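You operate a simulated robot arm through the tools that you are given. There is no shell and no other tool. Be economical: measure what you need, move in short steps, check, and stop when the job is done.

You are at the controls of a simulated two-armed robot. One attempt, no reset.

## Task
Take the lid off the grease tub and lay it down on the small cream table top.

The check looks at the end state, three seconds after you hand in, the way a careful person would. Anything else that was tipped, shoved, dropped, spilled or broken makes it a failure. A push-on lid holds only when it is set on centred and level and pressed home; a screw cap is set on level and turned clockwise until tight.

## Robot
Two 7-joint arms with two-finger parallel grippers on one trunk, on a base that drives. Base frame: it is fixed to the floor where the robot stands at the start and does not move with it; the origin is under the middle of the robot, x ahead of it, y to its left, z up. Units: mm, degrees, N and s.
The left shoulder is at the start at [71, 156, 1005], the right one opposite. Places, roughly: grease tub [-3250, 2000, 750]. Payload 3.91 kg a hand.
The tool frame of a hand sits at the grasp point between the pads (the TCP): z along the fingers, y along the line on which they close. The tips reach 30 mm beyond it. The gripper opens to 110 mm. The fingers are 20 mm wide and 10 mm thick; the gripper's body (48 by 112 mm) begins 55 mm behind the TCP.
Orientation is told as [roll, pitch, yaw] about the base's x, y, z axes, in that order, counted from this pose: with the fingers straight down and closing along the base's y, the tool's x points along the base's -x, its y along +y and its z along -z.

## Interface
- The arms move only by the tool move_arm. It takes "left_increments", "right_increments" or both (then of equal length, played together; a hand with none holds still); each is a list of rows, each a list of 3 entries, a list of its own where there are three numbers: the gripper command, from -1 (shut) to 1 (fully open), values between in proportion, then the shift along the tool's x, y, z in m, then the turn, a rotation vector about the tool's x, y, z in degrees. In form: [[hand, [tx, ty, tz], [ax, ay, az]], ...]. A call has 1 to 8 rows; each row shifts and turns the commanded pose from where the row before left it, along the tool's axes as they then stand. Rows are played at 5 a second. More than 50 mm and 8.6 degrees between two rows, or a gripper value outside its range, and nothing of the call is played. A pose out of reach is approached as far as the arm can. The call stops where the force on the tool passes 40 N (or 10 N more than at its start, if that is more) or the arm is blocked; 0.2 s more then pass. The fingers move at their own pace (about 108 mm/s each) and stop on an object; they squeeze with about 30 N. The grip force told is the motor's: it shows also when the fingers shut on nothing. Time passes only in rows, and 0.2 s behind the last, so rows that do not move let the fingers close. The reply holds the time, the measured pose of the TCP, the force on the tool along the base axes, the opening and the grip force, in the units named above and with some noise, with the torque about the TCP (base axes, N m) and any sound that the robot's microphone picked up.
- Cameras (640 x 400 px; columns grow to the right, rows downward): "scene" is now at [142.8, 0.4, 1251.4]; the picture's right is [-0.00, -1.00, 0.00], its down [-0.38, 0.00, -0.92] and it looks along [0.92, -0.00, -0.38] (base axes); focal length 294 px, centre (320, 200). "left" rides on the left gripper at [72, -17, -103] in its tool frame; the picture's right is [0.23, 0.97, 0.00], its down [-0.76, 0.18, -0.62] and it looks along [-0.61, 0.14, 0.78] (tool axes); focal length 222 px, centre (320, 200). "right" rides on the right gripper at [72, 17, -103] in its tool frame; the picture's right is [-0.23, 0.97, 0.00], its down [-0.76, -0.18, -0.62] and it looks along [-0.61, -0.14, 0.78] (tool axes); focal length 222 px, centre (320, 200). There is no depth. A picture from a camera that has moved, and an enlarged one, comes with that camera's place and axes in the base frame and with its lens.
- camera(camera): a new picture of that camera. It takes no simulated time.
- raise_lower(by): slides the trunk up (or, below 0, down) by that many mm; the arms and the scene camera ride with it, the base frame stays. It gives what a move gives, with no picture.
- steer(legs): drives the robot by 1 to 6 legs, each [ahead, left, turn to the left] in mm, mm and degrees, along the robot's own axes; the way and the turn of a leg run together, so that a leg with both is an arc; at most 1500 mm and 180 degrees a leg. The arms and the cameras ride along, it lands a little off, and it stops where it bumps. It gives what a move gives.
- head_to(pan, tilt): turns the head with the scene camera to pan (to the left, within 86 degrees either way) and tilt (down, from -29 to 69), counted from straight ahead of the robot. It gives what a move gives.
- zoom(camera, box): a new picture of the part [left, top, right, bottom] of that camera's present view, enlarged. It takes no simulated time.
- finish_job(): hands the job in; it is judged then, once.

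Go step by step. Nothing tells you exact positions but the pictures and the camera data: compare them with the known pose of the tool, close in by small moves and look again before you grip or let go. The budget is 135 turns and 106 pictures, counting those below and the enlarged ones. Unless the task says otherwise, let go and move clear before handing in.

The tools are called after "Call:" by a JSON object that holds its "name" and its "arguments". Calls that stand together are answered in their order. move_arm: Moves the arms, as the interface text tells. Its arguments: {"type":"object","properties":{"left_increments":{"type":"array"},"right_increments":{"type":"array"}},"required":[]} The other tools are called the same way: raise_lower (by) slides the trunk up or down; steer (legs) drives the base; head_to (pan, tilt) turns the head that bears the scene camera; camera (camera) takes a picture; zoom (camera, box) takes an enlarged picture of a part of a camera's view; finish_job () hands the job in.

At the start:

```text
time: 0.0
left_tool_pos: [648.4, 240.1, 1086.7]
left_tool_rot: [0.0, 0.1, 0.0]
left_contact_force: [0.5, 0.1, -0.1]
left_wrist_torque: [0.02, 0.0, -0.02]
left_grip_width: 109.9
left_grasp_force: 0.1
right_tool_pos: [838.3, -288.8, 1060.6]
right_tool_rot: [0.1, 0.0, 0.0]
right_contact_force: [-0.4, -0.3, -0.7]
right_wrist_torque: [0.01, 0.0, -0.05]
right_grip_width: 109.9
right_grasp_force: 0.2
trunk travel left (down, up): [-450.0, 490.0]
robot x, y, heading: [-0.6, -1.7, 0.3]
head pan, tilt: [-0.1, 22.5]
```

scene: 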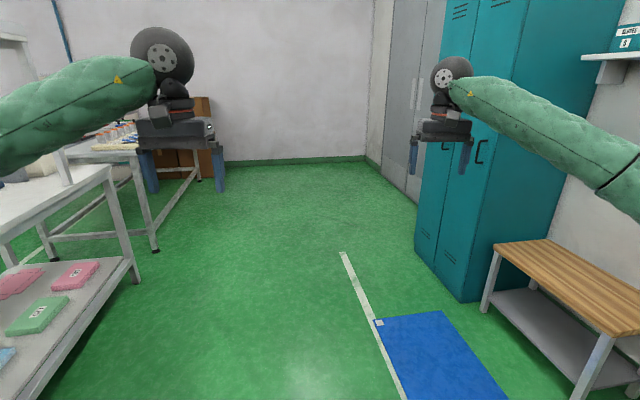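
right: 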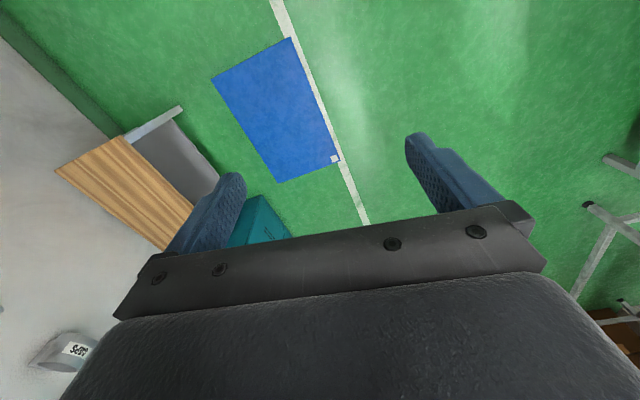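
left: 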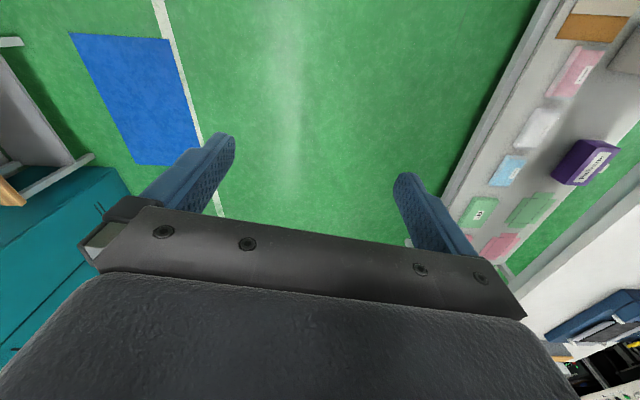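

The work lies behind me to the left, so I look around first before driving.

Call:
{"name": "head_to", "arguments": {"pan": 85, "tilt": 20}}

Call:
{"name": "camera", "arguments": {"camera": "scene"}}

Call:
{"name": "head_to", "arguments": {"pan": -85, "tilt": 20}}

Call:
{"name": "camera", "arguments": {"camera": "scene"}}

```text
time: 1.6
left_tool_pos: [648.1, 241.2, 1088.2]
left_tool_rot: [0.0, -0.1, 0.1]
left_contact_force: [1.1, -0.7, -0.1]
left_wrist_torque: [0.03, -0.01, 0.02]
left_grip_width: 109.7
left_grasp_force: 0.1
right_tool_pos: [838.0, -285.6, 1060.8]
right_tool_rot: [0.0, 0.0, 0.0]
right_contact_force: [-0.4, 0.6, 0.2]
right_wrist_torque: [-0.01, 0.0, 0.01]
right_grip_width: 110.1
right_grasp_force: 0.3
trunk travel left (down, up): [-450.0, 490.0]
robot x, y, heading: [3.0, -2.1, -0.1]
head pan, tilt: [85.0, 20.0]
```

```text
102 pictures are left
camera scene: at [58.3, 93.3, 1255.5], right [1.0, -0.09, 0.0], down [-0.03, -0.34, -0.94], along [0.08, 0.94, -0.34], focal length 294 px, centre (320, 200)
```

scene: 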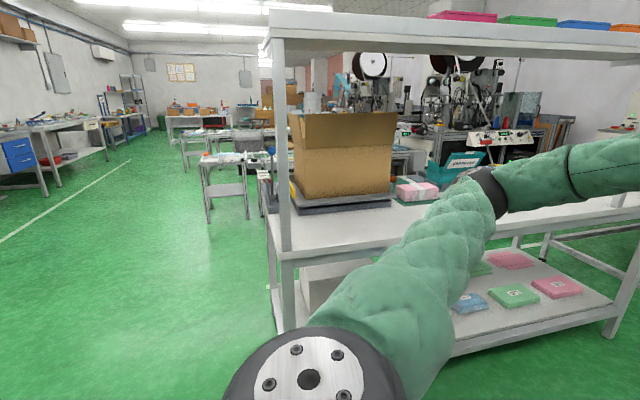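

```text
time: 4.2
left_tool_pos: [649.5, 241.2, 1087.7]
left_tool_rot: [0.0, 0.0, 0.0]
left_contact_force: [0.3, 0.2, -1.0]
left_wrist_torque: [0.0, 0.0, 0.0]
left_grip_width: 110.0
left_grasp_force: 0.0
right_tool_pos: [838.7, -287.2, 1060.8]
right_tool_rot: [0.0, 0.1, 0.0]
right_contact_force: [-0.5, -0.3, 0.4]
right_wrist_torque: [0.03, -0.03, 0.03]
right_grip_width: 109.9
right_grasp_force: 0.0
trunk travel left (down, up): [-450.0, 490.0]
robot x, y, heading: [1.6, -2.5, -0.0]
head pan, tilt: [-85.0, 20.0]
```

```text
101 pictures are left
camera scene: at [58.2, -92.3, 1255.5], right [-1.0, -0.09, 0.0], down [-0.03, 0.34, -0.94], along [0.08, -0.94, -0.34], focal length 294 px, centre (320, 200)
```

scene: 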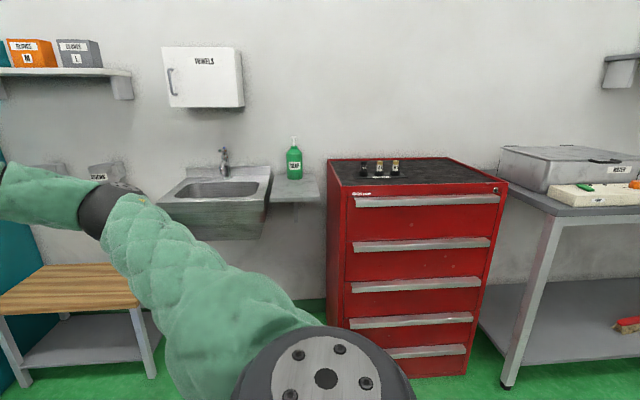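

The left bench is close with a box on it; the right side is clear out to about 1.1 m, so I turn right in place.

Call:
{"name": "steer", "arguments": {"legs": [[0, 0, -90], [0, 0, -90]]}}

Call:
{"name": "head_to", "arguments": {"pan": -30, "tilt": 18}}

Call:
{"name": "camera", "arguments": {"camera": "scene"}}

Call:
{"name": "head_to", "arguments": {"pan": 30, "tilt": 18}}

Call:
{"name": "camera", "arguments": {"camera": "scene"}}

```text
time: 12.2
left_tool_pos: [-645.4, -251.3, 1088.6]
left_tool_rot: [0.0, -0.1, -179.1]
left_contact_force: [0.3, 0.8, 0.0]
left_wrist_torque: [0.01, 0.02, 0.02]
left_grip_width: 109.9
left_grasp_force: 0.1
right_tool_pos: [-843.6, 275.3, 1062.4]
right_tool_rot: [-0.1, 0.0, -179.2]
right_contact_force: [-0.4, -0.2, -0.1]
right_wrist_torque: [0.01, 0.0, 0.01]
right_grip_width: 110.0
right_grasp_force: 0.0
trunk travel left (down, up): [-450.0, 490.0]
robot x, y, heading: [1.8, -0.6, -179.1]
head pan, tilt: [-85.0, 20.0]
```

```text
time: 13.4
left_tool_pos: [-645.3, -251.3, 1088.1]
left_tool_rot: [0.0, 0.1, -179.1]
left_contact_force: [-0.1, 0.3, 0.6]
left_wrist_torque: [-0.03, 0.0, -0.01]
left_grip_width: 110.0
left_grasp_force: 0.1
right_tool_pos: [-843.6, 275.5, 1062.4]
right_tool_rot: [0.0, 0.1, -179.1]
right_contact_force: [-0.1, -0.1, 0.4]
right_wrist_torque: [-0.01, 0.04, -0.02]
right_grip_width: 110.1
right_grasp_force: 0.1
trunk travel left (down, up): [-450.0, 490.0]
robot x, y, heading: [-5.1, 0.7, -179.2]
head pan, tilt: [-30.0, 18.0]
```

```text
100 pictures are left
camera scene: at [-133.0, 45.3, 1258.7], right [0.49, 0.87, 0.0], down [0.27, -0.15, -0.95], along [-0.83, 0.46, -0.31], focal length 294 px, centre (320, 200)
```

scene: 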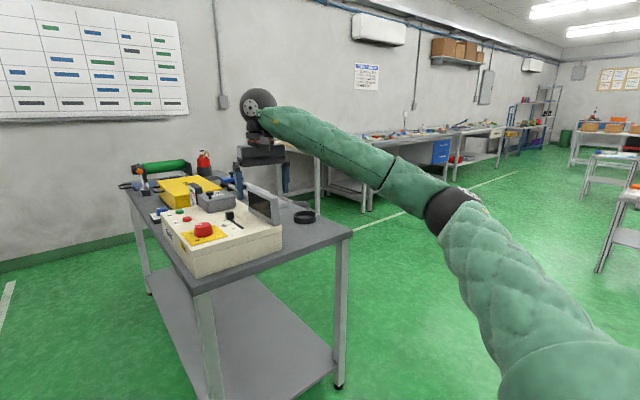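

```text
time: 14.7
left_tool_pos: [-646.2, -251.7, 1088.1]
left_tool_rot: [0.0, -0.1, -179.1]
left_contact_force: [0.4, -0.2, -0.1]
left_wrist_torque: [0.01, 0.02, -0.03]
left_grip_width: 109.8
left_grasp_force: 0.0
right_tool_pos: [-844.0, 274.9, 1061.5]
right_tool_rot: [0.0, 0.1, -179.1]
right_contact_force: [-0.4, 0.1, -0.2]
right_wrist_torque: [0.0, 0.0, -0.02]
right_grip_width: 109.9
right_grasp_force: 0.0
trunk travel left (down, up): [-450.0, 490.0]
robot x, y, heading: [-0.1, -0.5, -179.1]
head pan, tilt: [30.0, 18.0]
```

```text
99 pictures are left
camera scene: at [-131.6, -48.1, 1258.7], right [-0.51, 0.86, 0.0], down [0.27, 0.16, -0.95], along [-0.82, -0.49, -0.31], focal length 294 px, centre (320, 200)
```

scene: 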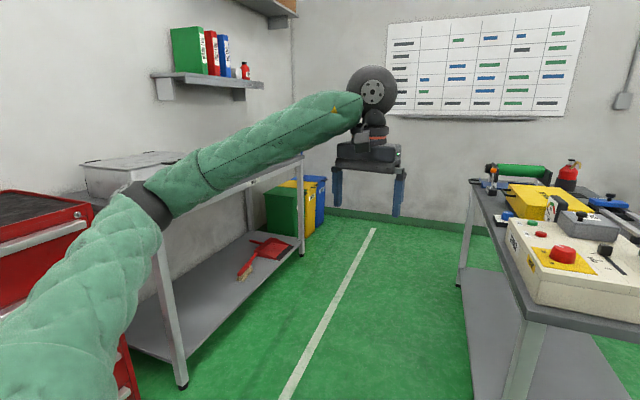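

The tub should be on the far wall bench beyond the work table ahead. I turn right to face along +y, drive diagonally through the gap, then face the far bench and look.

Call:
{"name": "steer", "arguments": {"legs": [[0, 0, -90], [1000, 520, 0], [0, 0, 60]]}}

Call:
{"name": "head_to", "arguments": {"pan": 10, "tilt": 20}}

Call:
{"name": "camera", "arguments": {"camera": "scene"}}

```text
time: 18.1
left_tool_pos: [-456.9, 525.2, 1089.7]
left_tool_rot: [-0.2, 0.0, 110.1]
left_contact_force: [0.9, -0.5, 0.2]
left_wrist_torque: [0.02, 0.0, 0.01]
left_grip_width: 110.1
left_grasp_force: 0.0
right_tool_pos: [-49.8, 871.3, 1065.0]
right_tool_rot: [-0.4, -0.7, 113.0]
right_contact_force: [-18.6, 2.7, 3.4]
right_wrist_torque: [0.09, -0.21, 0.5]
right_grip_width: 102.2
right_grasp_force: 0.0
trunk travel left (down, up): [-450.0, 490.0]
robot x, y, heading: [-6.2, 2.3, 110.0]
head pan, tilt: [30.0, 18.0]
stopped in leg 1: the force on the tool passed its limit at 46 N (the readings are from after the stop); the commanded pose is now the measured one
```

```text
time: 18.9
left_tool_pos: [-458.8, 525.3, 1088.7]
left_tool_rot: [-0.4, -0.1, 109.8]
left_contact_force: [-0.4, 0.1, -0.7]
left_wrist_torque: [0.01, 0.0, 0.01]
left_grip_width: 110.1
left_grasp_force: 0.1
right_tool_pos: [-48.4, 870.5, 1065.6]
right_tool_rot: [-0.8, -0.4, 112.6]
right_contact_force: [-20.7, 1.5, 2.0]
right_wrist_torque: [0.01, -0.09, 0.52]
right_grip_width: 100.7
right_grasp_force: 0.0
trunk travel left (down, up): [-450.0, 490.0]
robot x, y, heading: [-4.9, 0.6, 109.9]
head pan, tilt: [10.0, 20.0]
```

```text
98 pictures are left
camera scene: at [-76.0, 125.9, 1256.1], right [0.87, 0.5, 0.01], down [0.18, -0.29, -0.94], along [-0.47, 0.82, -0.34], focal length 294 px, centre (320, 200)
```

scene: 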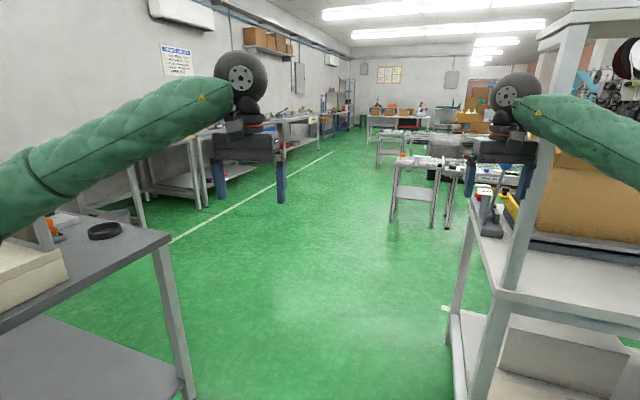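

The right finger bumped the bench's post (the bench is nearer than I judged). I turn left away from it and drive through the middle of the gap.

Call:
{"name": "steer", "arguments": {"legs": [[0, 0, 14], [500, 0, 0]]}}

Call:
{"name": "head_to", "arguments": {"pan": -40, "tilt": 25}}

Call:
{"name": "camera", "arguments": {"camera": "scene"}}

```text
time: 21.0
left_tool_pos: [-601.9, 465.2, 1093.5]
left_tool_rot: [-0.3, -0.5, 122.9]
left_contact_force: [0.6, -1.2, 0.1]
left_wrist_torque: [0.02, 0.01, 0.02]
left_grip_width: 110.4
left_grasp_force: 0.1
right_tool_pos: [-278.1, 892.3, 1056.0]
right_tool_rot: [-1.0, 0.1, 125.9]
right_contact_force: [-0.5, 0.1, -0.4]
right_wrist_torque: [-0.04, -0.02, 0.02]
right_grip_width: 110.0
right_grasp_force: 0.0
trunk travel left (down, up): [-450.0, 490.0]
robot x, y, heading: [-47.0, 63.5, 122.7]
head pan, tilt: [10.0, 20.0]
stopped in leg 2: the robot was blocked; the commanded pose is now the measured one
```

```text
time: 22.1
left_tool_pos: [-600.5, 465.4, 1093.8]
left_tool_rot: [-0.3, -0.6, 123.0]
left_contact_force: [0.1, 0.2, 0.2]
left_wrist_torque: [0.03, 0.05, -0.02]
left_grip_width: 110.2
left_grasp_force: 0.0
right_tool_pos: [-277.3, 892.6, 1055.5]
right_tool_rot: [-1.1, 0.0, 125.8]
right_contact_force: [0.1, 0.6, -0.6]
right_wrist_torque: [0.01, 0.05, 0.02]
right_grip_width: 110.2
right_grasp_force: 0.0
trunk travel left (down, up): [-450.0, 490.0]
robot x, y, heading: [-47.8, 65.2, 123.0]
head pan, tilt: [-40.0, 25.0]
```

```text
97 pictures are left
camera scene: at [-61.9, 184.2, 1249.0], right [0.99, -0.12, 0.0], down [-0.05, -0.41, -0.91], along [0.11, 0.9, -0.41], focal length 294 px, centre (320, 200)
```

scene: 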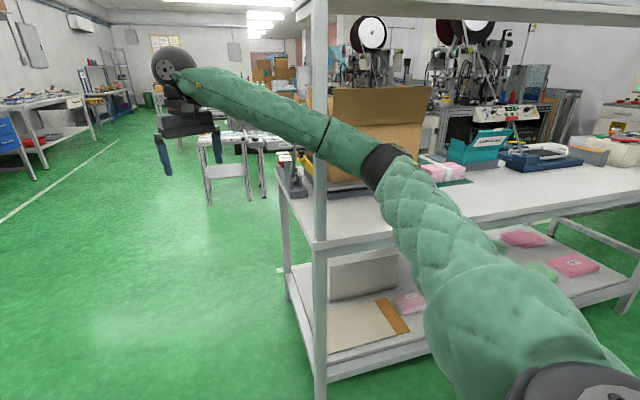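

The right forearm is against the bench post. I turn left away from it, raise the trunk so that the left hand passes well over the work table, then slip through the gap obliquely.

Call:
{"name": "steer", "arguments": {"legs": [[0, 0, 37]]}}

Call:
{"name": "raise_lower", "arguments": {"by": 120}}

Call:
{"name": "steer", "arguments": {"legs": [[700, -530, 0]]}}

Call:
{"name": "head_to", "arguments": {"pan": 0, "tilt": 22}}

Call:
{"name": "camera", "arguments": {"camera": "scene"}}

```text
time: 23.4
left_tool_pos: [-580.9, 428.5, 1094.2]
left_tool_rot: [-0.3, -0.6, 126.2]
left_contact_force: [-0.2, 0.6, 0.3]
left_wrist_torque: [0.02, -0.04, 0.0]
left_grip_width: 110.2
left_grasp_force: 0.0
right_tool_pos: [-279.0, 877.5, 1055.1]
right_tool_rot: [-0.8, 0.1, 128.8]
right_contact_force: [0.5, 1.1, 1.3]
right_wrist_torque: [0.0, 0.01, -0.03]
right_grip_width: 110.1
right_grasp_force: 0.0
trunk travel left (down, up): [-450.0, 490.0]
robot x, y, heading: [-3.6, 56.4, 126.0]
head pan, tilt: [-40.0, 25.0]
stopped in leg 1: the robot was blocked; the commanded pose is now the measured one
```

```text
time: 24.9
left_tool_pos: [-582.2, 425.0, 1215.1]
left_tool_rot: [-0.3, -0.6, 126.4]
left_contact_force: [0.7, -0.3, -0.4]
left_wrist_torque: [0.02, 0.0, -0.01]
left_grip_width: 110.2
left_grasp_force: 0.1
right_tool_pos: [-281.4, 875.9, 1171.9]
right_tool_rot: [-1.1, 0.3, 128.9]
right_contact_force: [-0.6, -0.5, -0.7]
right_wrist_torque: [-0.03, -0.02, 0.0]
right_grip_width: 109.9
right_grasp_force: 0.2
trunk travel left (down, up): [-570.0, 370.0]
robot x, y, heading: [-8.4, 59.9, 126.6]
head pan, tilt: [-40.0, 25.0]
```

```text
time: 25.7
left_tool_pos: [-581.0, 429.7, 1216.2]
left_tool_rot: [-0.4, -0.5, 126.1]
left_contact_force: [0.0, -0.3, 0.2]
left_wrist_torque: [0.02, 0.01, -0.01]
left_grip_width: 110.0
left_grasp_force: 0.1
right_tool_pos: [-281.2, 874.7, 1170.4]
right_tool_rot: [-1.2, 0.5, 129.1]
right_contact_force: [0.3, -0.7, 0.6]
right_wrist_torque: [-0.01, 0.0, -0.02]
right_grip_width: 110.0
right_grasp_force: 0.0
trunk travel left (down, up): [-570.0, 370.0]
robot x, y, heading: [-4.6, 63.6, 126.2]
head pan, tilt: [-40.0, 25.0]
stopped in leg 1: the robot was blocked; the commanded pose is now the measured one
```

```text
time: 26.8
left_tool_pos: [-581.8, 427.9, 1214.5]
left_tool_rot: [-0.5, -0.7, 126.2]
left_contact_force: [0.4, -0.2, -0.8]
left_wrist_torque: [0.01, 0.01, -0.05]
left_grip_width: 109.9
left_grasp_force: 0.0
right_tool_pos: [-281.2, 874.8, 1170.4]
right_tool_rot: [-1.2, 0.5, 129.1]
right_contact_force: [-0.1, 0.5, -0.3]
right_wrist_torque: [0.02, 0.01, 0.0]
right_grip_width: 110.0
right_grasp_force: 0.0
trunk travel left (down, up): [-570.0, 370.0]
robot x, y, heading: [-9.4, 61.9, 126.1]
head pan, tilt: [0.0, 22.0]
```

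```text
96 pictures are left
camera scene: at [-88.4, 162.7, 1374.2], right [0.81, 0.59, 0.01], down [0.22, -0.29, -0.93], along [-0.55, 0.75, -0.36], focal length 294 px, centre (320, 200)
```

scene: 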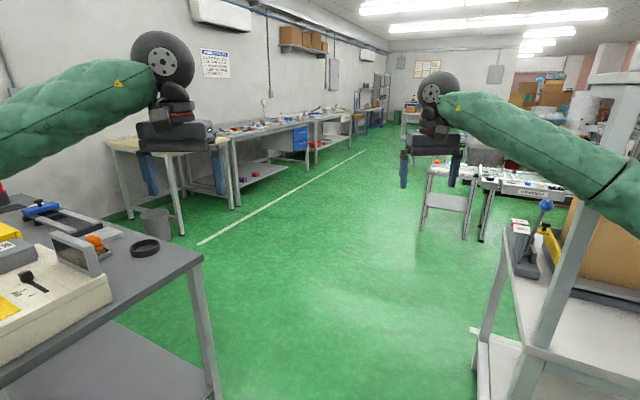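

Something I can't see blocks the robot. I look down on both sides of the base.

Call:
{"name": "head_to", "arguments": {"pan": 0, "tilt": 65}}

Call:
{"name": "camera", "arguments": {"camera": "scene"}}

Call:
{"name": "head_to", "arguments": {"pan": -70, "tilt": 50}}

Call:
{"name": "camera", "arguments": {"camera": "scene"}}

Call:
{"name": "head_to", "arguments": {"pan": 70, "tilt": 50}}

Call:
{"name": "camera", "arguments": {"camera": "scene"}}

```text
time: 27.9
left_tool_pos: [-582.1, 430.4, 1214.5]
left_tool_rot: [-0.5, -0.7, 126.3]
left_contact_force: [0.0, -0.4, 0.3]
left_wrist_torque: [0.04, -0.02, 0.0]
left_grip_width: 110.1
left_grasp_force: 0.1
right_tool_pos: [-280.3, 874.9, 1170.3]
right_tool_rot: [-1.2, 0.6, 129.2]
right_contact_force: [0.6, -0.2, 0.5]
right_wrist_torque: [-0.02, 0.01, -0.02]
right_grip_width: 109.8
right_grasp_force: 0.0
trunk travel left (down, up): [-570.0, 370.0]
robot x, y, heading: [-4.9, 60.4, 126.5]
head pan, tilt: [0.0, 65.0]
```

```text
95 pictures are left
camera scene: at [-69.5, 137.6, 1313.3], right [0.81, 0.59, 0.01], down [0.54, -0.72, -0.43], along [-0.25, 0.35, -0.9], focal length 294 px, centre (320, 200)
```

scene: 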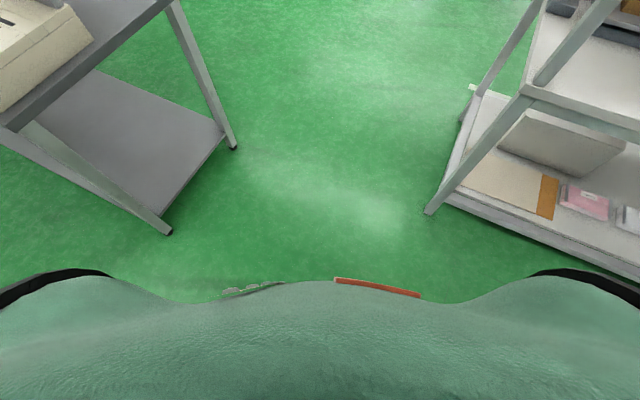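

```text
time: 29.3
left_tool_pos: [-581.2, 427.8, 1214.5]
left_tool_rot: [-0.4, -0.8, 126.1]
left_contact_force: [-0.2, -0.2, 0.1]
left_wrist_torque: [0.02, 0.01, 0.0]
left_grip_width: 110.1
left_grasp_force: 0.0
right_tool_pos: [-280.2, 874.3, 1170.3]
right_tool_rot: [-1.2, 0.5, 129.1]
right_contact_force: [0.7, 0.4, -0.3]
right_wrist_torque: [0.02, 0.0, -0.03]
right_grip_width: 109.8
right_grasp_force: 0.0
trunk travel left (down, up): [-570.0, 370.0]
robot x, y, heading: [-2.3, 63.5, 126.4]
head pan, tilt: [-70.0, 50.0]
```

```text
94 pictures are left
camera scene: at [9.3, 152.5, 1331.3], right [0.83, -0.55, -0.01], down [-0.43, -0.63, -0.65], along [0.35, 0.55, -0.76], focal length 294 px, centre (320, 200)
```

scene: 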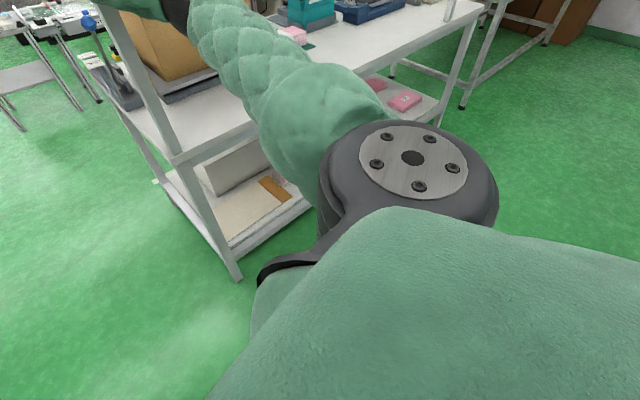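

```text
time: 31.5
left_tool_pos: [-580.4, 428.2, 1214.4]
left_tool_rot: [-0.4, -0.7, 126.2]
left_contact_force: [0.4, 0.6, -0.3]
left_wrist_torque: [-0.01, -0.01, 0.0]
left_grip_width: 109.9
left_grasp_force: 0.0
right_tool_pos: [-281.2, 874.5, 1170.4]
right_tool_rot: [-1.2, 0.5, 129.1]
right_contact_force: [0.3, -0.3, -0.4]
right_wrist_torque: [0.0, 0.05, 0.01]
right_grip_width: 110.2
right_grasp_force: 0.1
trunk travel left (down, up): [-570.0, 370.0]
robot x, y, heading: [-6.1, 61.8, 126.3]
head pan, tilt: [70.0, 50.0]
```

```text
93 pictures are left
camera scene: at [-107.3, 66.8, 1330.4], right [-0.28, 0.96, 0.01], down [0.73, 0.22, -0.64], along [-0.62, -0.17, -0.77], focal length 294 px, centre (320, 200)
```

scene: 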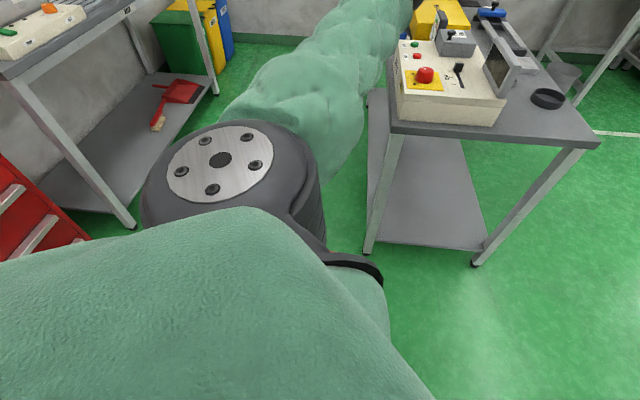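

I check the forearm relative to the bench post.

Call:
{"name": "head_to", "arguments": {"pan": -40, "tilt": 25}}

Call:
{"name": "camera", "arguments": {"camera": "scene"}}

Call:
{"name": "camera", "arguments": {"camera": "right"}}

Call:
{"name": "head_to", "arguments": {"pan": 30, "tilt": 25}}

Call:
{"name": "camera", "arguments": {"camera": "scene"}}

```text
time: 33.4
left_tool_pos: [-581.5, 429.4, 1214.9]
left_tool_rot: [-0.4, -0.8, 126.1]
left_contact_force: [-0.3, 0.4, -0.5]
left_wrist_torque: [0.01, -0.01, -0.02]
left_grip_width: 109.8
left_grasp_force: 0.0
right_tool_pos: [-281.3, 874.7, 1168.9]
right_tool_rot: [-1.3, 0.5, 129.2]
right_contact_force: [-1.1, -0.5, -0.7]
right_wrist_torque: [0.02, -0.02, -0.03]
right_grip_width: 109.8
right_grasp_force: 0.2
trunk travel left (down, up): [-570.0, 370.0]
robot x, y, heading: [-8.7, 64.3, 126.2]
head pan, tilt: [-40.0, 25.0]
```

```text
92 pictures are left
camera scene: at [-27.4, 179.8, 1369.2], right [1.0, -0.06, 0.0], down [-0.03, -0.41, -0.91], along [0.06, 0.91, -0.41], focal length 294 px, centre (320, 200)
```

scene: 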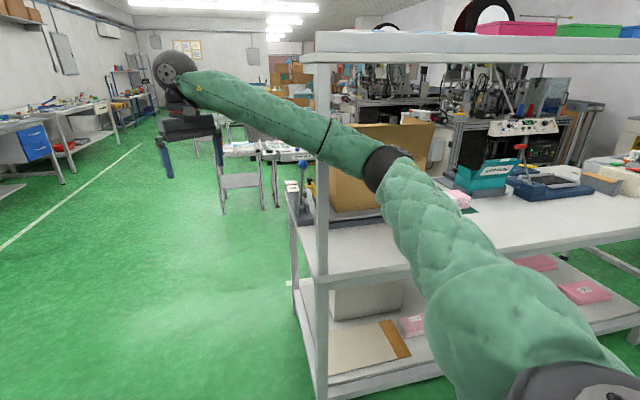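

```text
91 pictures are left
camera right: at [-251.1, 807.2, 1273.9], right [-0.9, -0.44, -0.02], down [-0.36, 0.7, 0.62], along [-0.26, 0.57, -0.78], focal length 222 px, centre (320, 200)
```

right: 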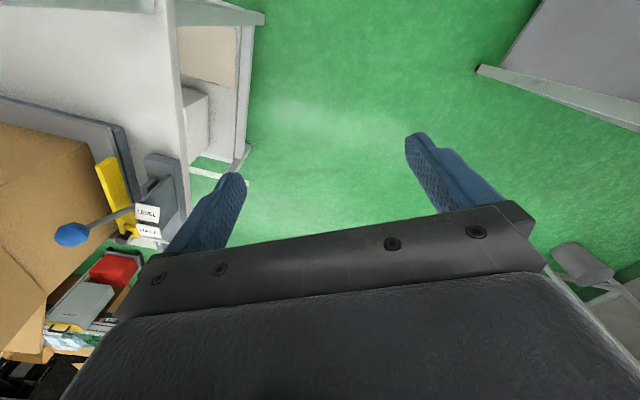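

```text
time: 34.8
left_tool_pos: [-581.8, 428.5, 1215.0]
left_tool_rot: [-0.4, -0.7, 126.2]
left_contact_force: [-1.3, 0.9, 0.2]
left_wrist_torque: [0.0, -0.01, 0.01]
left_grip_width: 110.1
left_grasp_force: 0.0
right_tool_pos: [-281.2, 873.6, 1169.7]
right_tool_rot: [-1.2, 0.5, 129.2]
right_contact_force: [-0.5, -0.5, -0.1]
right_wrist_torque: [0.01, 0.0, -0.02]
right_grip_width: 110.1
right_grasp_force: 0.0
trunk travel left (down, up): [-570.0, 370.0]
robot x, y, heading: [1.1, 61.1, 126.4]
head pan, tilt: [30.0, 25.0]
```

```text
90 pictures are left
camera scene: at [-117.6, 125.0, 1368.6], right [0.4, 0.92, 0.01], down [0.39, -0.16, -0.91], along [-0.83, 0.37, -0.42], focal length 294 px, centre (320, 200)
```

scene: 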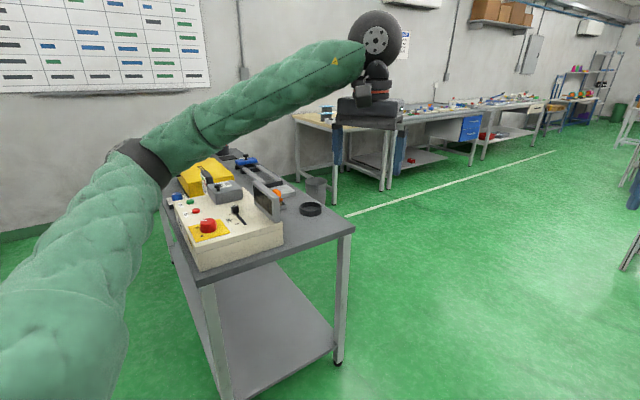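

Nothing visible touches the robot; I test with small moves which way it can go.

Call:
{"name": "steer", "arguments": {"legs": [[-60, 0, 0]]}}

Call:
{"name": "steer", "arguments": {"legs": [[0, 100, 0]]}}

Call:
{"name": "steer", "arguments": {"legs": [[0, 0, 30]]}}

```text
time: 35.8
left_tool_pos: [-545.3, 395.0, 1209.5]
left_tool_rot: [0.0, -0.1, 126.3]
left_contact_force: [1.0, -0.6, 0.5]
left_wrist_torque: [0.02, 0.05, -0.03]
left_grip_width: 110.2
left_grasp_force: 0.0
right_tool_pos: [-245.2, 838.9, 1157.9]
right_tool_rot: [-0.8, 1.1, 129.1]
right_contact_force: [0.2, -0.2, 0.2]
right_wrist_torque: [0.05, 0.05, 0.0]
right_grip_width: 109.8
right_grasp_force: 0.0
trunk travel left (down, up): [-570.0, 370.0]
robot x, y, heading: [31.1, 10.8, 126.2]
head pan, tilt: [30.0, 25.0]
```

```text
time: 36.9
left_tool_pos: [-628.9, 334.9, 1208.2]
left_tool_rot: [-0.1, 0.1, 126.2]
left_contact_force: [0.0, 0.6, -1.1]
left_wrist_torque: [0.0, -0.02, 0.02]
left_grip_width: 109.7
left_grasp_force: 0.1
right_tool_pos: [-328.0, 780.5, 1157.6]
right_tool_rot: [-0.9, 1.2, 129.1]
right_contact_force: [-0.1, -0.3, 0.3]
right_wrist_torque: [-0.02, -0.02, -0.02]
right_grip_width: 110.1
right_grasp_force: 0.1
trunk travel left (down, up): [-570.0, 370.0]
robot x, y, heading: [-48.0, -45.2, 126.4]
head pan, tilt: [30.0, 25.0]
```

```text
time: 38.8
left_tool_pos: [-741.3, -9.9, 1208.1]
left_tool_rot: [-0.1, 0.0, 156.5]
left_contact_force: [-0.8, -0.1, 0.5]
left_wrist_torque: [0.0, 0.02, -0.03]
left_grip_width: 110.2
left_grasp_force: 0.0
right_tool_pos: [-708.5, 527.2, 1156.9]
right_tool_rot: [-0.8, 1.3, 159.6]
right_contact_force: [-0.1, -0.8, -0.8]
right_wrist_torque: [-0.02, -0.01, 0.01]
right_grip_width: 109.9
right_grasp_force: 0.0
trunk travel left (down, up): [-570.0, 370.0]
robot x, y, heading: [-50.7, -42.2, 156.9]
head pan, tilt: [30.0, 25.0]
```

Free again. Facing about 157°, I slide obliquely through the gap with the arms kept left of the post.

Call:
{"name": "steer", "arguments": {"legs": [[989, -796, 0]]}}

Call:
{"name": "head_to", "arguments": {"pan": 0, "tilt": 25}}

Call:
{"name": "camera", "arguments": {"camera": "scene"}}

```text
time: 45.2
left_tool_pos: [-1318.0, 1122.1, 1208.7]
left_tool_rot: [-0.1, 0.0, 156.2]
left_contact_force: [-0.3, -0.1, -0.1]
left_wrist_torque: [0.0, -0.01, 0.0]
left_grip_width: 110.0
left_grasp_force: 0.1
right_tool_pos: [-1281.7, 1659.3, 1156.5]
right_tool_rot: [-0.8, 1.4, 159.1]
right_contact_force: [-0.5, 0.4, 0.0]
right_wrist_torque: [-0.01, 0.02, 0.01]
right_grip_width: 110.0
right_grasp_force: 0.1
trunk travel left (down, up): [-570.0, 370.0]
robot x, y, heading: [-624.8, 1080.2, 156.2]
head pan, tilt: [30.0, 25.0]
```

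```text
time: 46.2
left_tool_pos: [-1318.0, 1121.8, 1208.7]
left_tool_rot: [-0.2, -0.1, 156.3]
left_contact_force: [-0.2, -0.6, -0.2]
left_wrist_torque: [-0.01, -0.01, 0.0]
left_grip_width: 110.1
left_grasp_force: 0.0
right_tool_pos: [-1280.2, 1658.8, 1156.7]
right_tool_rot: [-0.8, 1.4, 159.1]
right_contact_force: [0.9, -0.7, -0.1]
right_wrist_torque: [0.02, 0.02, -0.01]
right_grip_width: 110.0
right_grasp_force: 0.1
trunk travel left (down, up): [-570.0, 370.0]
robot x, y, heading: [-626.9, 1085.1, 156.6]
head pan, tilt: [0.0, 25.0]
```

```text
89 pictures are left
camera scene: at [-758.6, 1140.7, 1367.3], right [0.4, 0.92, 0.0], down [0.39, -0.17, -0.91], along [-0.83, 0.36, -0.42], focal length 294 px, centre (320, 200)
```

scene: 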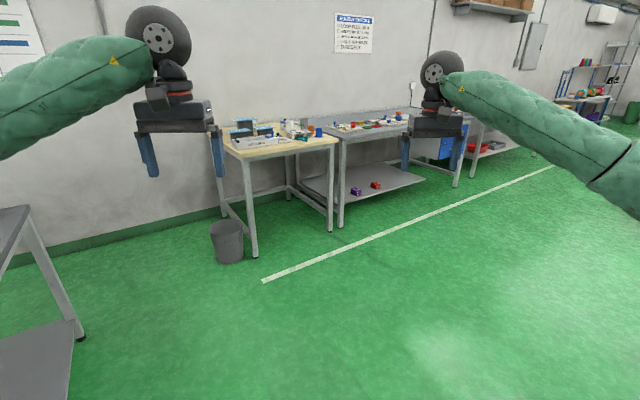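

The cream table is at the far wall. I zoom in on it.

Call:
{"name": "zoom", "arguments": {"camera": "scene", "box": [210, 100, 430, 180]}}

```text
2.91 times, centred on (320, 140) of scene
camera zoom: at [-758.6, 1140.7, 1367.3], right [0.4, 0.92, 0.0], down [0.39, -0.17, -0.91], along [-0.83, 0.36, -0.42], focal length 857 px, centre (320, 374)
```

zoom: 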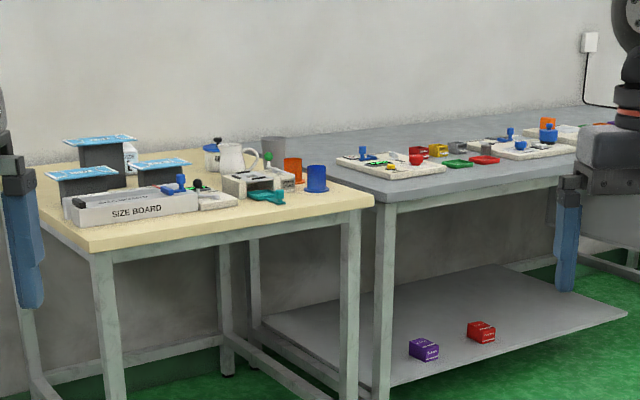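

I drive nearer to the cream table and face it squarely.

Call:
{"name": "steer", "arguments": {"legs": [[1400, -15, 0], [0, 0, 23.5]]}}

Call:
{"name": "head_to", "arguments": {"pan": 0, "tilt": 30}}

Call:
{"name": "camera", "arguments": {"camera": "scene"}}

```text
time: 54.1
left_tool_pos: [-2515.2, 1330.9, 1207.7]
left_tool_rot: [0.0, 0.1, -177.2]
left_contact_force: [1.6, -0.3, 0.2]
left_wrist_torque: [0.02, -0.02, -0.02]
left_grip_width: 110.1
left_grasp_force: 0.0
right_tool_pos: [-2721.7, 1828.9, 1157.7]
right_tool_rot: [-0.8, 1.3, -174.5]
right_contact_force: [0.6, -0.6, 0.2]
right_wrist_torque: [0.0, 0.03, 0.03]
right_grip_width: 109.9
right_grasp_force: 0.0
trunk travel left (down, up): [-570.0, 370.0]
robot x, y, heading: [-1877.9, 1603.3, -177.1]
head pan, tilt: [0.0, 25.0]
```

```text
time: 54.8
left_tool_pos: [-2515.0, 1332.0, 1208.7]
left_tool_rot: [-0.1, 0.0, -177.1]
left_contact_force: [-0.8, -0.7, -1.1]
left_wrist_torque: [0.0, 0.0, 0.01]
left_grip_width: 110.0
left_grasp_force: 0.0
right_tool_pos: [-2721.2, 1829.6, 1157.1]
right_tool_rot: [-0.8, 1.2, -174.5]
right_contact_force: [1.0, -0.9, 0.2]
right_wrist_torque: [0.0, -0.02, 0.03]
right_grip_width: 110.0
right_grasp_force: 0.0
trunk travel left (down, up): [-570.0, 370.0]
robot x, y, heading: [-1878.0, 1602.8, -177.1]
head pan, tilt: [0.0, 30.0]
```

```text
87 pictures are left
camera scene: at [-2020.9, 1598.8, 1359.4], right [-0.05, 1.0, 0.0], down [0.5, 0.02, -0.87], along [-0.86, -0.04, -0.5], focal length 294 px, centre (320, 200)
```

scene: 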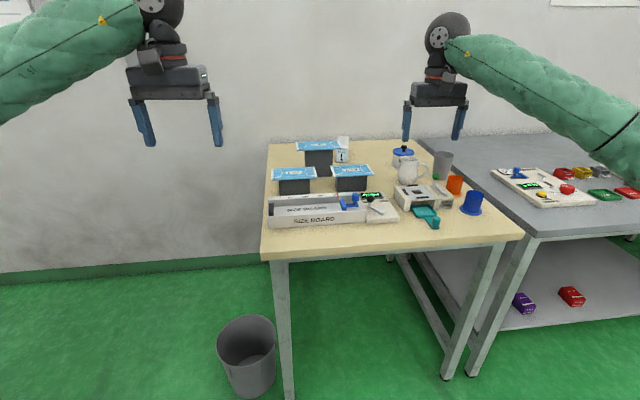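

Call:
{"name": "zoom", "arguments": {"camera": "scene", "box": [250, 125, 530, 265]}}

Call:
{"name": "zoom", "arguments": {"camera": "scene", "box": [380, 130, 500, 230]}}

```text
2.29 times, centred on (390, 195) of scene
camera zoom: at [-2020.9, 1598.8, 1359.4], right [-0.05, 1.0, 0.0], down [0.5, 0.02, -0.87], along [-0.86, -0.04, -0.5], focal length 673 px, centre (160, 211)
```

zoom: 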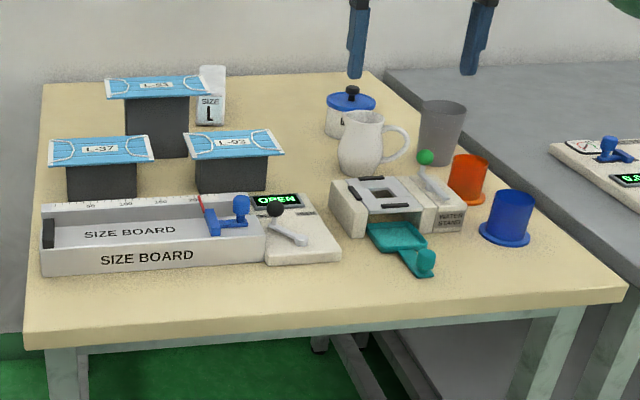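

```text
4.00 times, centred on (440, 180) of scene
camera zoom: at [-2020.9, 1598.8, 1359.4], right [-0.05, 1.0, 0.0], down [0.5, 0.02, -0.87], along [-0.86, -0.04, -0.5], focal length 1178 px, centre (-160, 280)
```

zoom: 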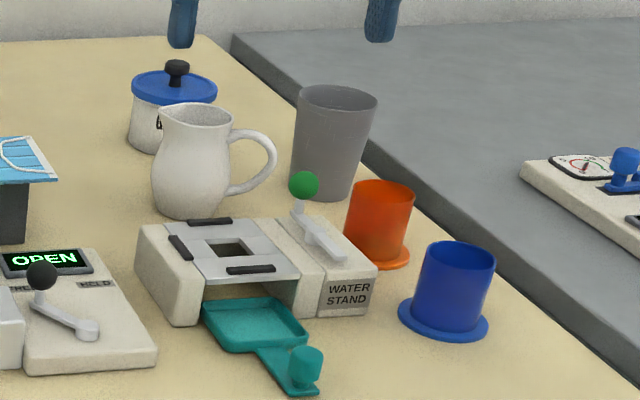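

The grease tub is the white pot with blue lid and black knob, around [-3340, 1930, ~870] behind the mug; there is free cream surface just left of it. I drive closer.

Call:
{"name": "steer", "arguments": {"legs": [[470, 25, 0]]}}

Call:
{"name": "head_to", "arguments": {"pan": -18, "tilt": 32}}

Call:
{"name": "camera", "arguments": {"camera": "scene"}}

Call:
{"name": "camera", "arguments": {"camera": "right"}}

```text
time: 57.7
left_tool_pos: [-3003.8, 1285.3, 1207.9]
left_tool_rot: [-0.1, -0.1, -177.5]
left_contact_force: [0.9, 0.1, 0.0]
left_wrist_torque: [0.03, -0.02, -0.03]
left_grip_width: 110.3
left_grasp_force: 0.1
right_tool_pos: [-3208.0, 1782.6, 1156.5]
right_tool_rot: [-0.7, 1.3, -174.5]
right_contact_force: [-0.4, -0.9, -0.4]
right_wrist_torque: [0.0, -0.03, 0.01]
right_grip_width: 109.9
right_grasp_force: 0.2
trunk travel left (down, up): [-570.0, 370.0]
robot x, y, heading: [-2367.8, 1557.5, -177.4]
head pan, tilt: [0.0, 30.0]
```

```text
time: 58.5
left_tool_pos: [-3002.4, 1285.3, 1208.7]
left_tool_rot: [-0.2, 0.0, -177.4]
left_contact_force: [0.9, 0.5, 1.0]
left_wrist_torque: [-0.02, 0.01, 0.0]
left_grip_width: 109.8
left_grasp_force: 0.1
right_tool_pos: [-3207.6, 1783.0, 1157.4]
right_tool_rot: [-0.7, 1.3, -174.4]
right_contact_force: [-0.1, 0.3, -0.2]
right_wrist_torque: [0.02, 0.01, 0.0]
right_grip_width: 109.8
right_grasp_force: 0.0
trunk travel left (down, up): [-570.0, 370.0]
robot x, y, heading: [-2363.6, 1558.9, -177.4]
head pan, tilt: [-18.0, 32.0]
```

```text
84 pictures are left
camera scene: at [-2503.8, 1578.6, 1356.3], right [0.26, 0.96, 0.0], down [0.51, -0.14, -0.85], along [-0.82, 0.22, -0.53], focal length 294 px, centre (320, 200)
```

scene: 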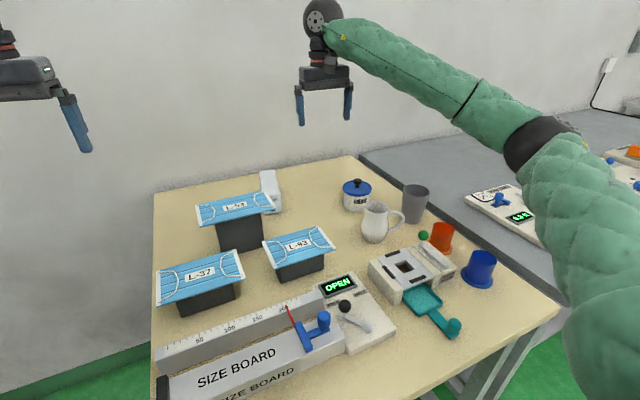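

```text
83 pictures are left
camera right: at [-3136.3, 1771.2, 1262.8], right [-0.13, -0.99, -0.02], down [-0.79, 0.09, 0.61], along [-0.6, 0.1, -0.79], focal length 222 px, centre (320, 200)
```

right: 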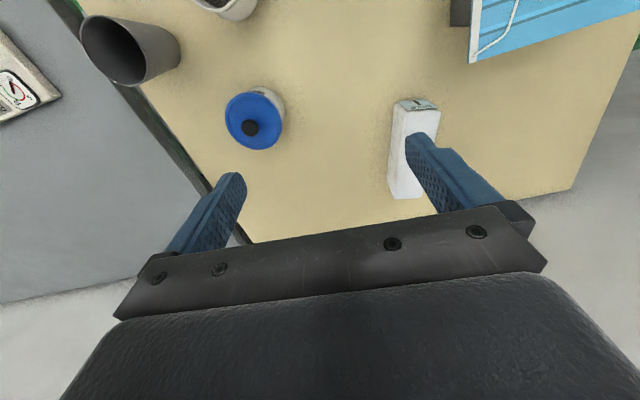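

I refine the tub's position with zooms.

Call:
{"name": "zoom", "arguments": {"camera": "scene", "box": [320, 165, 420, 255]}}

Call:
{"name": "zoom", "arguments": {"camera": "right", "box": [200, 70, 300, 170]}}

```text
4.44 times, centred on (370, 210) of scene
camera zoom: at [-2503.8, 1578.6, 1356.3], right [0.26, 0.96, 0.0], down [0.51, -0.14, -0.85], along [-0.82, 0.22, -0.53], focal length 1309 px, centre (98, 156)
```

zoom: 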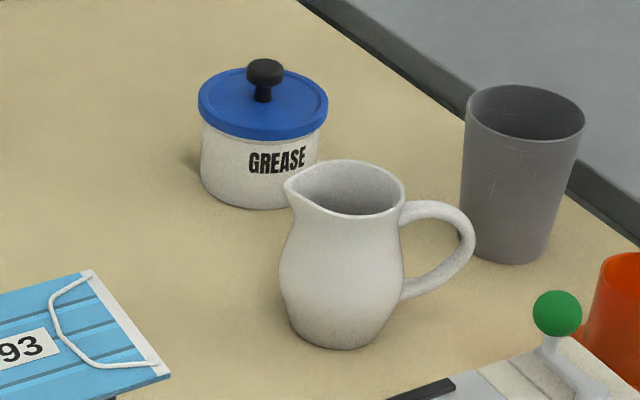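

```text
4.00 times, centred on (250, 120) of right
camera zoom: at [-3136.3, 1771.2, 1262.8], right [-0.13, -0.99, -0.02], down [-0.79, 0.09, 0.61], along [-0.6, 0.1, -0.79], focal length 888 px, centre (600, 520)
```

zoom: 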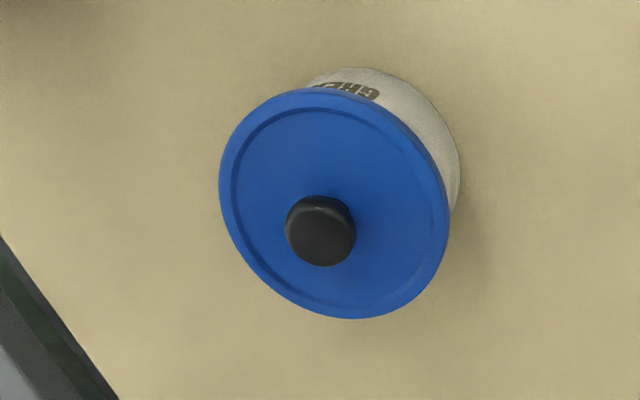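

"GREASE" confirmed. I estimate the lid centre near [-3235, 1896, 909]; I bring the open right hand above it, level it, and lower the trunk.

Call:
{"name": "move_arm", "arguments": {"right_increments": [[1, [-0.006, -0.04, 0], [-0.7, -1.3, 0]], [1, [-0.006, -0.04, 0], [0, 0, 0]], [0.2, [-0.004, -0.036, 0], [0, 0, 0]], [0.1, [0, 0, 0], [0, 0, 0]]]}}

Call:
{"name": "raise_lower", "arguments": {"by": -120}}

Call:
{"name": "camera", "arguments": {"camera": "right"}}

Call:
{"name": "camera", "arguments": {"camera": "scene"}}

```text
time: 59.5
left_tool_pos: [-3003.8, 1284.7, 1207.7]
left_tool_rot: [-0.2, 0.0, -177.4]
left_contact_force: [-0.4, -0.1, 0.8]
left_wrist_torque: [0.01, 0.02, -0.01]
left_grip_width: 110.2
left_grasp_force: 0.0
right_tool_pos: [-3238.1, 1894.2, 1155.9]
right_tool_rot: [-0.1, 0.0, -174.5]
right_contact_force: [0.3, 0.2, 0.3]
right_wrist_torque: [-0.01, 0.0, 0.01]
right_grip_width: 60.4
right_grasp_force: 0.1
trunk travel left (down, up): [-570.0, 370.0]
robot x, y, heading: [-2366.1, 1557.8, -177.5]
head pan, tilt: [-18.0, 32.0]
```

```text
time: 61.0
left_tool_pos: [-3003.0, 1285.0, 1089.3]
left_tool_rot: [-0.1, 0.1, -177.4]
left_contact_force: [-0.4, -0.7, 0.3]
left_wrist_torque: [-0.01, 0.0, 0.0]
left_grip_width: 109.9
left_grasp_force: 0.1
right_tool_pos: [-3236.4, 1896.0, 1036.9]
right_tool_rot: [0.0, 0.0, -174.6]
right_contact_force: [0.4, -0.3, 0.9]
right_wrist_torque: [0.01, 0.01, 0.02]
right_grip_width: 60.4
right_grasp_force: 0.1
trunk travel left (down, up): [-450.0, 490.0]
robot x, y, heading: [-2366.8, 1558.1, -177.4]
head pan, tilt: [-18.0, 32.0]
```

```text
80 pictures are left
camera right: at [-3162.9, 1884.7, 1140.9], right [-0.13, -0.99, 0.0], down [-0.77, 0.1, 0.62], along [-0.62, 0.08, -0.78], focal length 222 px, centre (320, 200)
```

right: 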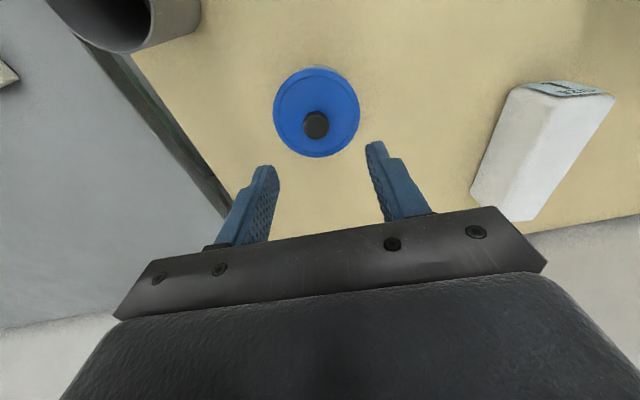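

```text
79 pictures are left
camera scene: at [-2503.6, 1578.7, 1236.4], right [0.27, 0.96, 0.0], down [0.51, -0.14, -0.85], along [-0.82, 0.22, -0.53], focal length 294 px, centre (320, 200)
```

scene: 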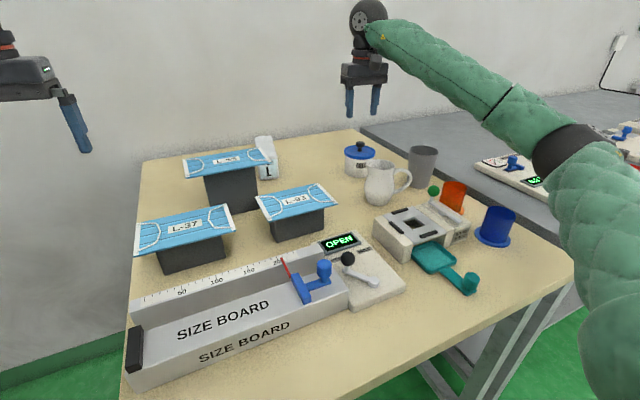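

The knob head lies almost exactly beneath the TCP at z≈940. I descend partway and check.

Call:
{"name": "move_arm", "arguments": {"right_increments": [[0.1, [0, 0, 0.03], [0, 0, 0]], [0.1, [0, 0, 0.03], [0, 0, 0]], [0.1, [0, 0, 0], [0, 0, 0]]]}}

Call:
{"name": "camera", "arguments": {"camera": "right"}}

Call:
{"name": "zoom", "arguments": {"camera": "scene", "box": [310, 80, 430, 210]}}

```text
time: 61.8
left_tool_pos: [-3002.6, 1285.3, 1088.4]
left_tool_rot: [-0.1, 0.0, -177.4]
left_contact_force: [-0.3, 0.8, 0.4]
left_wrist_torque: [0.01, 0.0, 0.0]
left_grip_width: 109.5
left_grasp_force: 0.1
right_tool_pos: [-3236.5, 1894.2, 976.2]
right_tool_rot: [-0.1, -0.1, -174.6]
right_contact_force: [1.0, 0.7, 0.5]
right_wrist_torque: [0.0, -0.04, -0.03]
right_grip_width: 60.4
right_grasp_force: 0.2
trunk travel left (down, up): [-450.0, 490.0]
robot x, y, heading: [-2369.2, 1559.0, -177.6]
head pan, tilt: [-18.0, 32.0]
```

```text
78 pictures are left
camera right: at [-3163.4, 1884.3, 1080.2], right [-0.13, -0.99, 0.0], down [-0.77, 0.1, 0.62], along [-0.62, 0.08, -0.78], focal length 222 px, centre (320, 200)
```

right: 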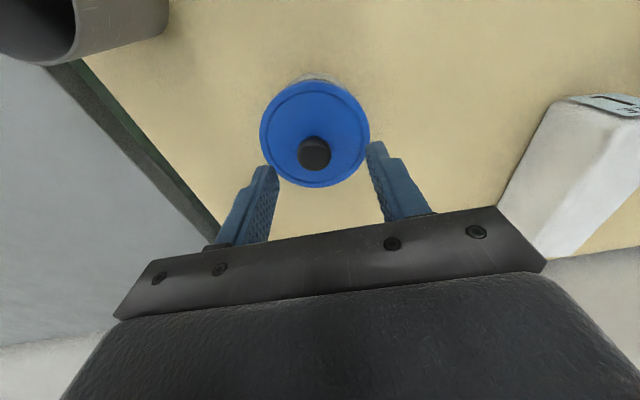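

```text
3.08 times, centred on (370, 145) of scene
camera zoom: at [-2503.7, 1578.6, 1236.3], right [0.26, 0.96, 0.0], down [0.51, -0.14, -0.85], along [-0.82, 0.22, -0.53], focal length 906 px, centre (166, 369)
```

zoom: 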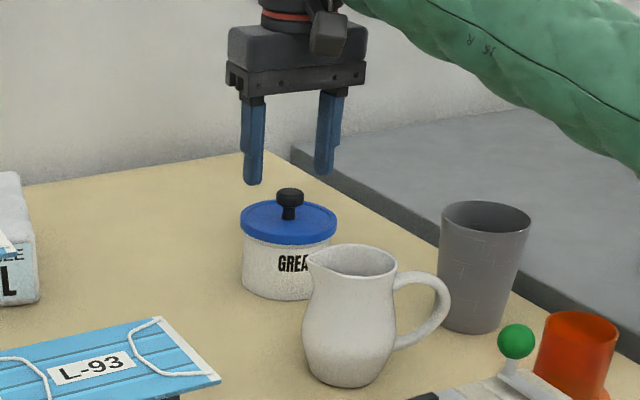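

Aligned within a few mm. I go down to about 6 mm above the lid and look before closing.

Call:
{"name": "move_arm", "arguments": {"right_increments": [[0.1, [0, -0.003, 0.018], [0, 0, 0]], [0.1, [0, 0, 0.015], [0, 0, 0]], [0.1, [0, 0, 0], [0, 0, 0]]]}}

Call:
{"name": "camera", "arguments": {"camera": "right"}}

Call:
{"name": "zoom", "arguments": {"camera": "scene", "box": [330, 120, 400, 190]}}

```text
time: 62.6
left_tool_pos: [-3003.9, 1284.8, 1089.2]
left_tool_rot: [-0.1, -0.1, -177.4]
left_contact_force: [-0.3, -0.3, 0.3]
left_wrist_torque: [-0.02, 0.03, -0.01]
left_grip_width: 109.9
left_grasp_force: 0.0
right_tool_pos: [-3237.0, 1897.5, 944.2]
right_tool_rot: [-0.1, -0.1, -174.4]
right_contact_force: [0.1, 0.0, 0.8]
right_wrist_torque: [0.02, -0.02, 0.03]
right_grip_width: 60.4
right_grasp_force: 0.0
trunk travel left (down, up): [-450.0, 490.0]
robot x, y, heading: [-2365.8, 1553.8, -177.3]
head pan, tilt: [-18.0, 32.0]
```

```text
76 pictures are left
camera right: at [-3163.9, 1888.3, 1047.9], right [-0.13, -0.99, 0.0], down [-0.77, 0.1, 0.62], along [-0.62, 0.08, -0.78], focal length 222 px, centre (320, 200)
```

right: 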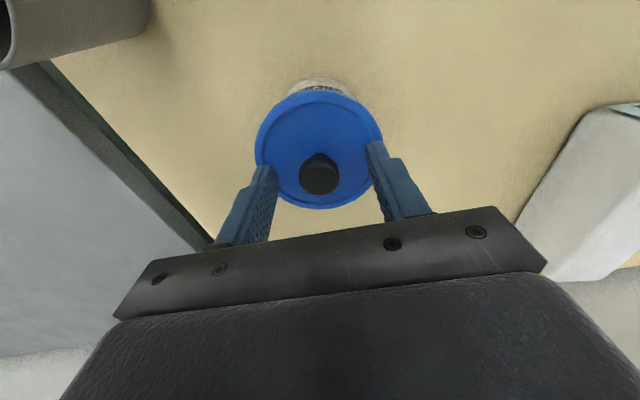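

```text
5.71 times, centred on (365, 155) of scene
camera zoom: at [-2503.8, 1578.8, 1236.3], right [0.27, 0.96, 0.0], down [0.51, -0.14, -0.85], along [-0.82, 0.22, -0.53], focal length 1683 px, centre (63, 457)
```

zoom: 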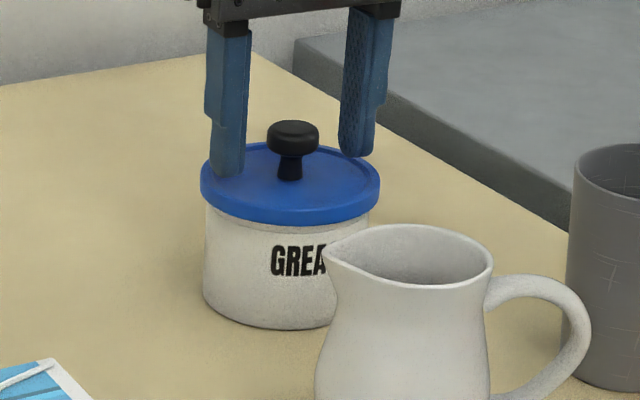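

Tips are about 8 mm above the lid, straddling the knob. I close on it.

Call:
{"name": "move_arm", "arguments": {"right_increments": [[-0.4, [0, 0, 0.003], [0, 0, 0]], [-1, [0, 0, 0], [0, 0, 0]], [-1, [0, 0, 0], [0, 0, 0]], [-1, [0, 0, 0], [0, 0, 0]]]}}

Call:
{"name": "zoom", "arguments": {"camera": "scene", "box": [330, 120, 400, 190]}}

```text
time: 63.6
left_tool_pos: [-3003.5, 1285.7, 1089.3]
left_tool_rot: [-0.2, 0.0, -177.5]
left_contact_force: [0.9, 0.7, 0.6]
left_wrist_torque: [0.04, 0.0, -0.02]
left_grip_width: 110.1
left_grasp_force: 0.1
right_tool_pos: [-3236.6, 1898.8, 941.8]
right_tool_rot: [0.0, 0.0, -174.5]
right_contact_force: [-0.2, 0.6, -0.7]
right_wrist_torque: [0.04, 0.0, -0.01]
right_grip_width: 24.2
right_grasp_force: 29.8
trunk travel left (down, up): [-450.0, 490.0]
robot x, y, heading: [-2365.9, 1557.6, -177.5]
head pan, tilt: [-18.0, 32.0]
heard: snap
```

```text
5.71 times, centred on (365, 155) of scene
camera zoom: at [-2503.9, 1578.7, 1236.2], right [0.27, 0.96, 0.0], down [0.51, -0.14, -0.85], along [-0.82, 0.22, -0.53], focal length 1683 px, centre (63, 457)
```

zoom: 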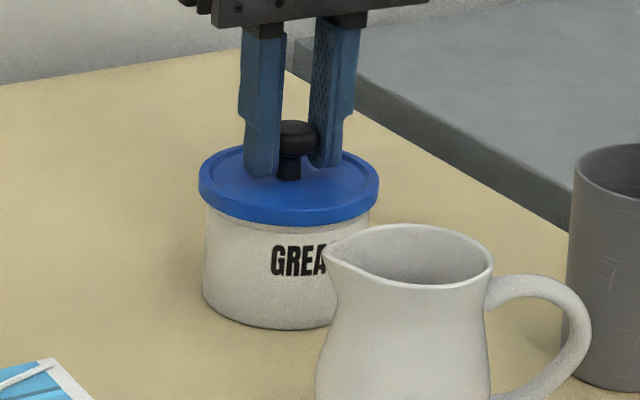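

Gripped at 24 mm; a snap was heard (lid seal released, apparently). I lift slowly a little.

Call:
{"name": "move_arm", "arguments": {"right_increments": [[-1, [0, 0, -0.003], [0, 0, 0]], [-1, [0, 0, -0.006], [0, 0, 0]], [-1, [0, 0, -0.012], [0, 0, 0]], [-1, [0, 0, 0], [0, 0, 0]]]}}

Call:
{"name": "zoom", "arguments": {"camera": "scene", "box": [330, 110, 410, 190]}}

```text
time: 64.6
left_tool_pos: [-3003.6, 1285.2, 1089.0]
left_tool_rot: [-0.1, 0.1, -177.4]
left_contact_force: [0.1, 0.3, 0.1]
left_wrist_torque: [0.0, -0.04, 0.01]
left_grip_width: 110.0
left_grasp_force: 0.0
right_tool_pos: [-3237.4, 1899.2, 960.8]
right_tool_rot: [-0.1, 0.0, -174.5]
right_contact_force: [0.1, 0.0, -0.3]
right_wrist_torque: [0.0, 0.0, 0.01]
right_grip_width: 24.1
right_grasp_force: 30.2
trunk travel left (down, up): [-450.0, 490.0]
robot x, y, heading: [-2367.9, 1557.2, -177.6]
head pan, tilt: [-18.0, 32.0]
```

```text
5.00 times, centred on (370, 150) of scene
camera zoom: at [-2504.0, 1578.9, 1236.2], right [0.27, 0.96, 0.0], down [0.51, -0.14, -0.85], along [-0.82, 0.22, -0.53], focal length 1472 px, centre (70, 450)
```

zoom: 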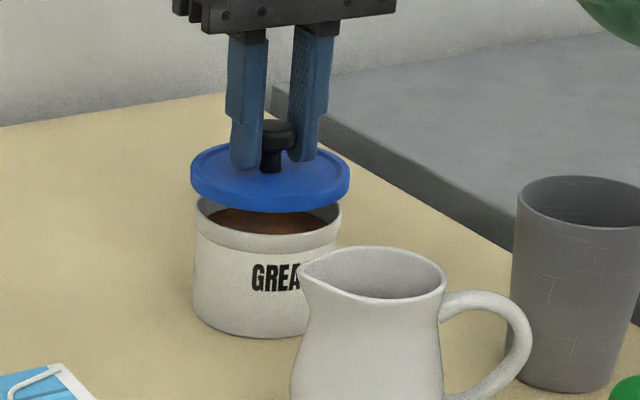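

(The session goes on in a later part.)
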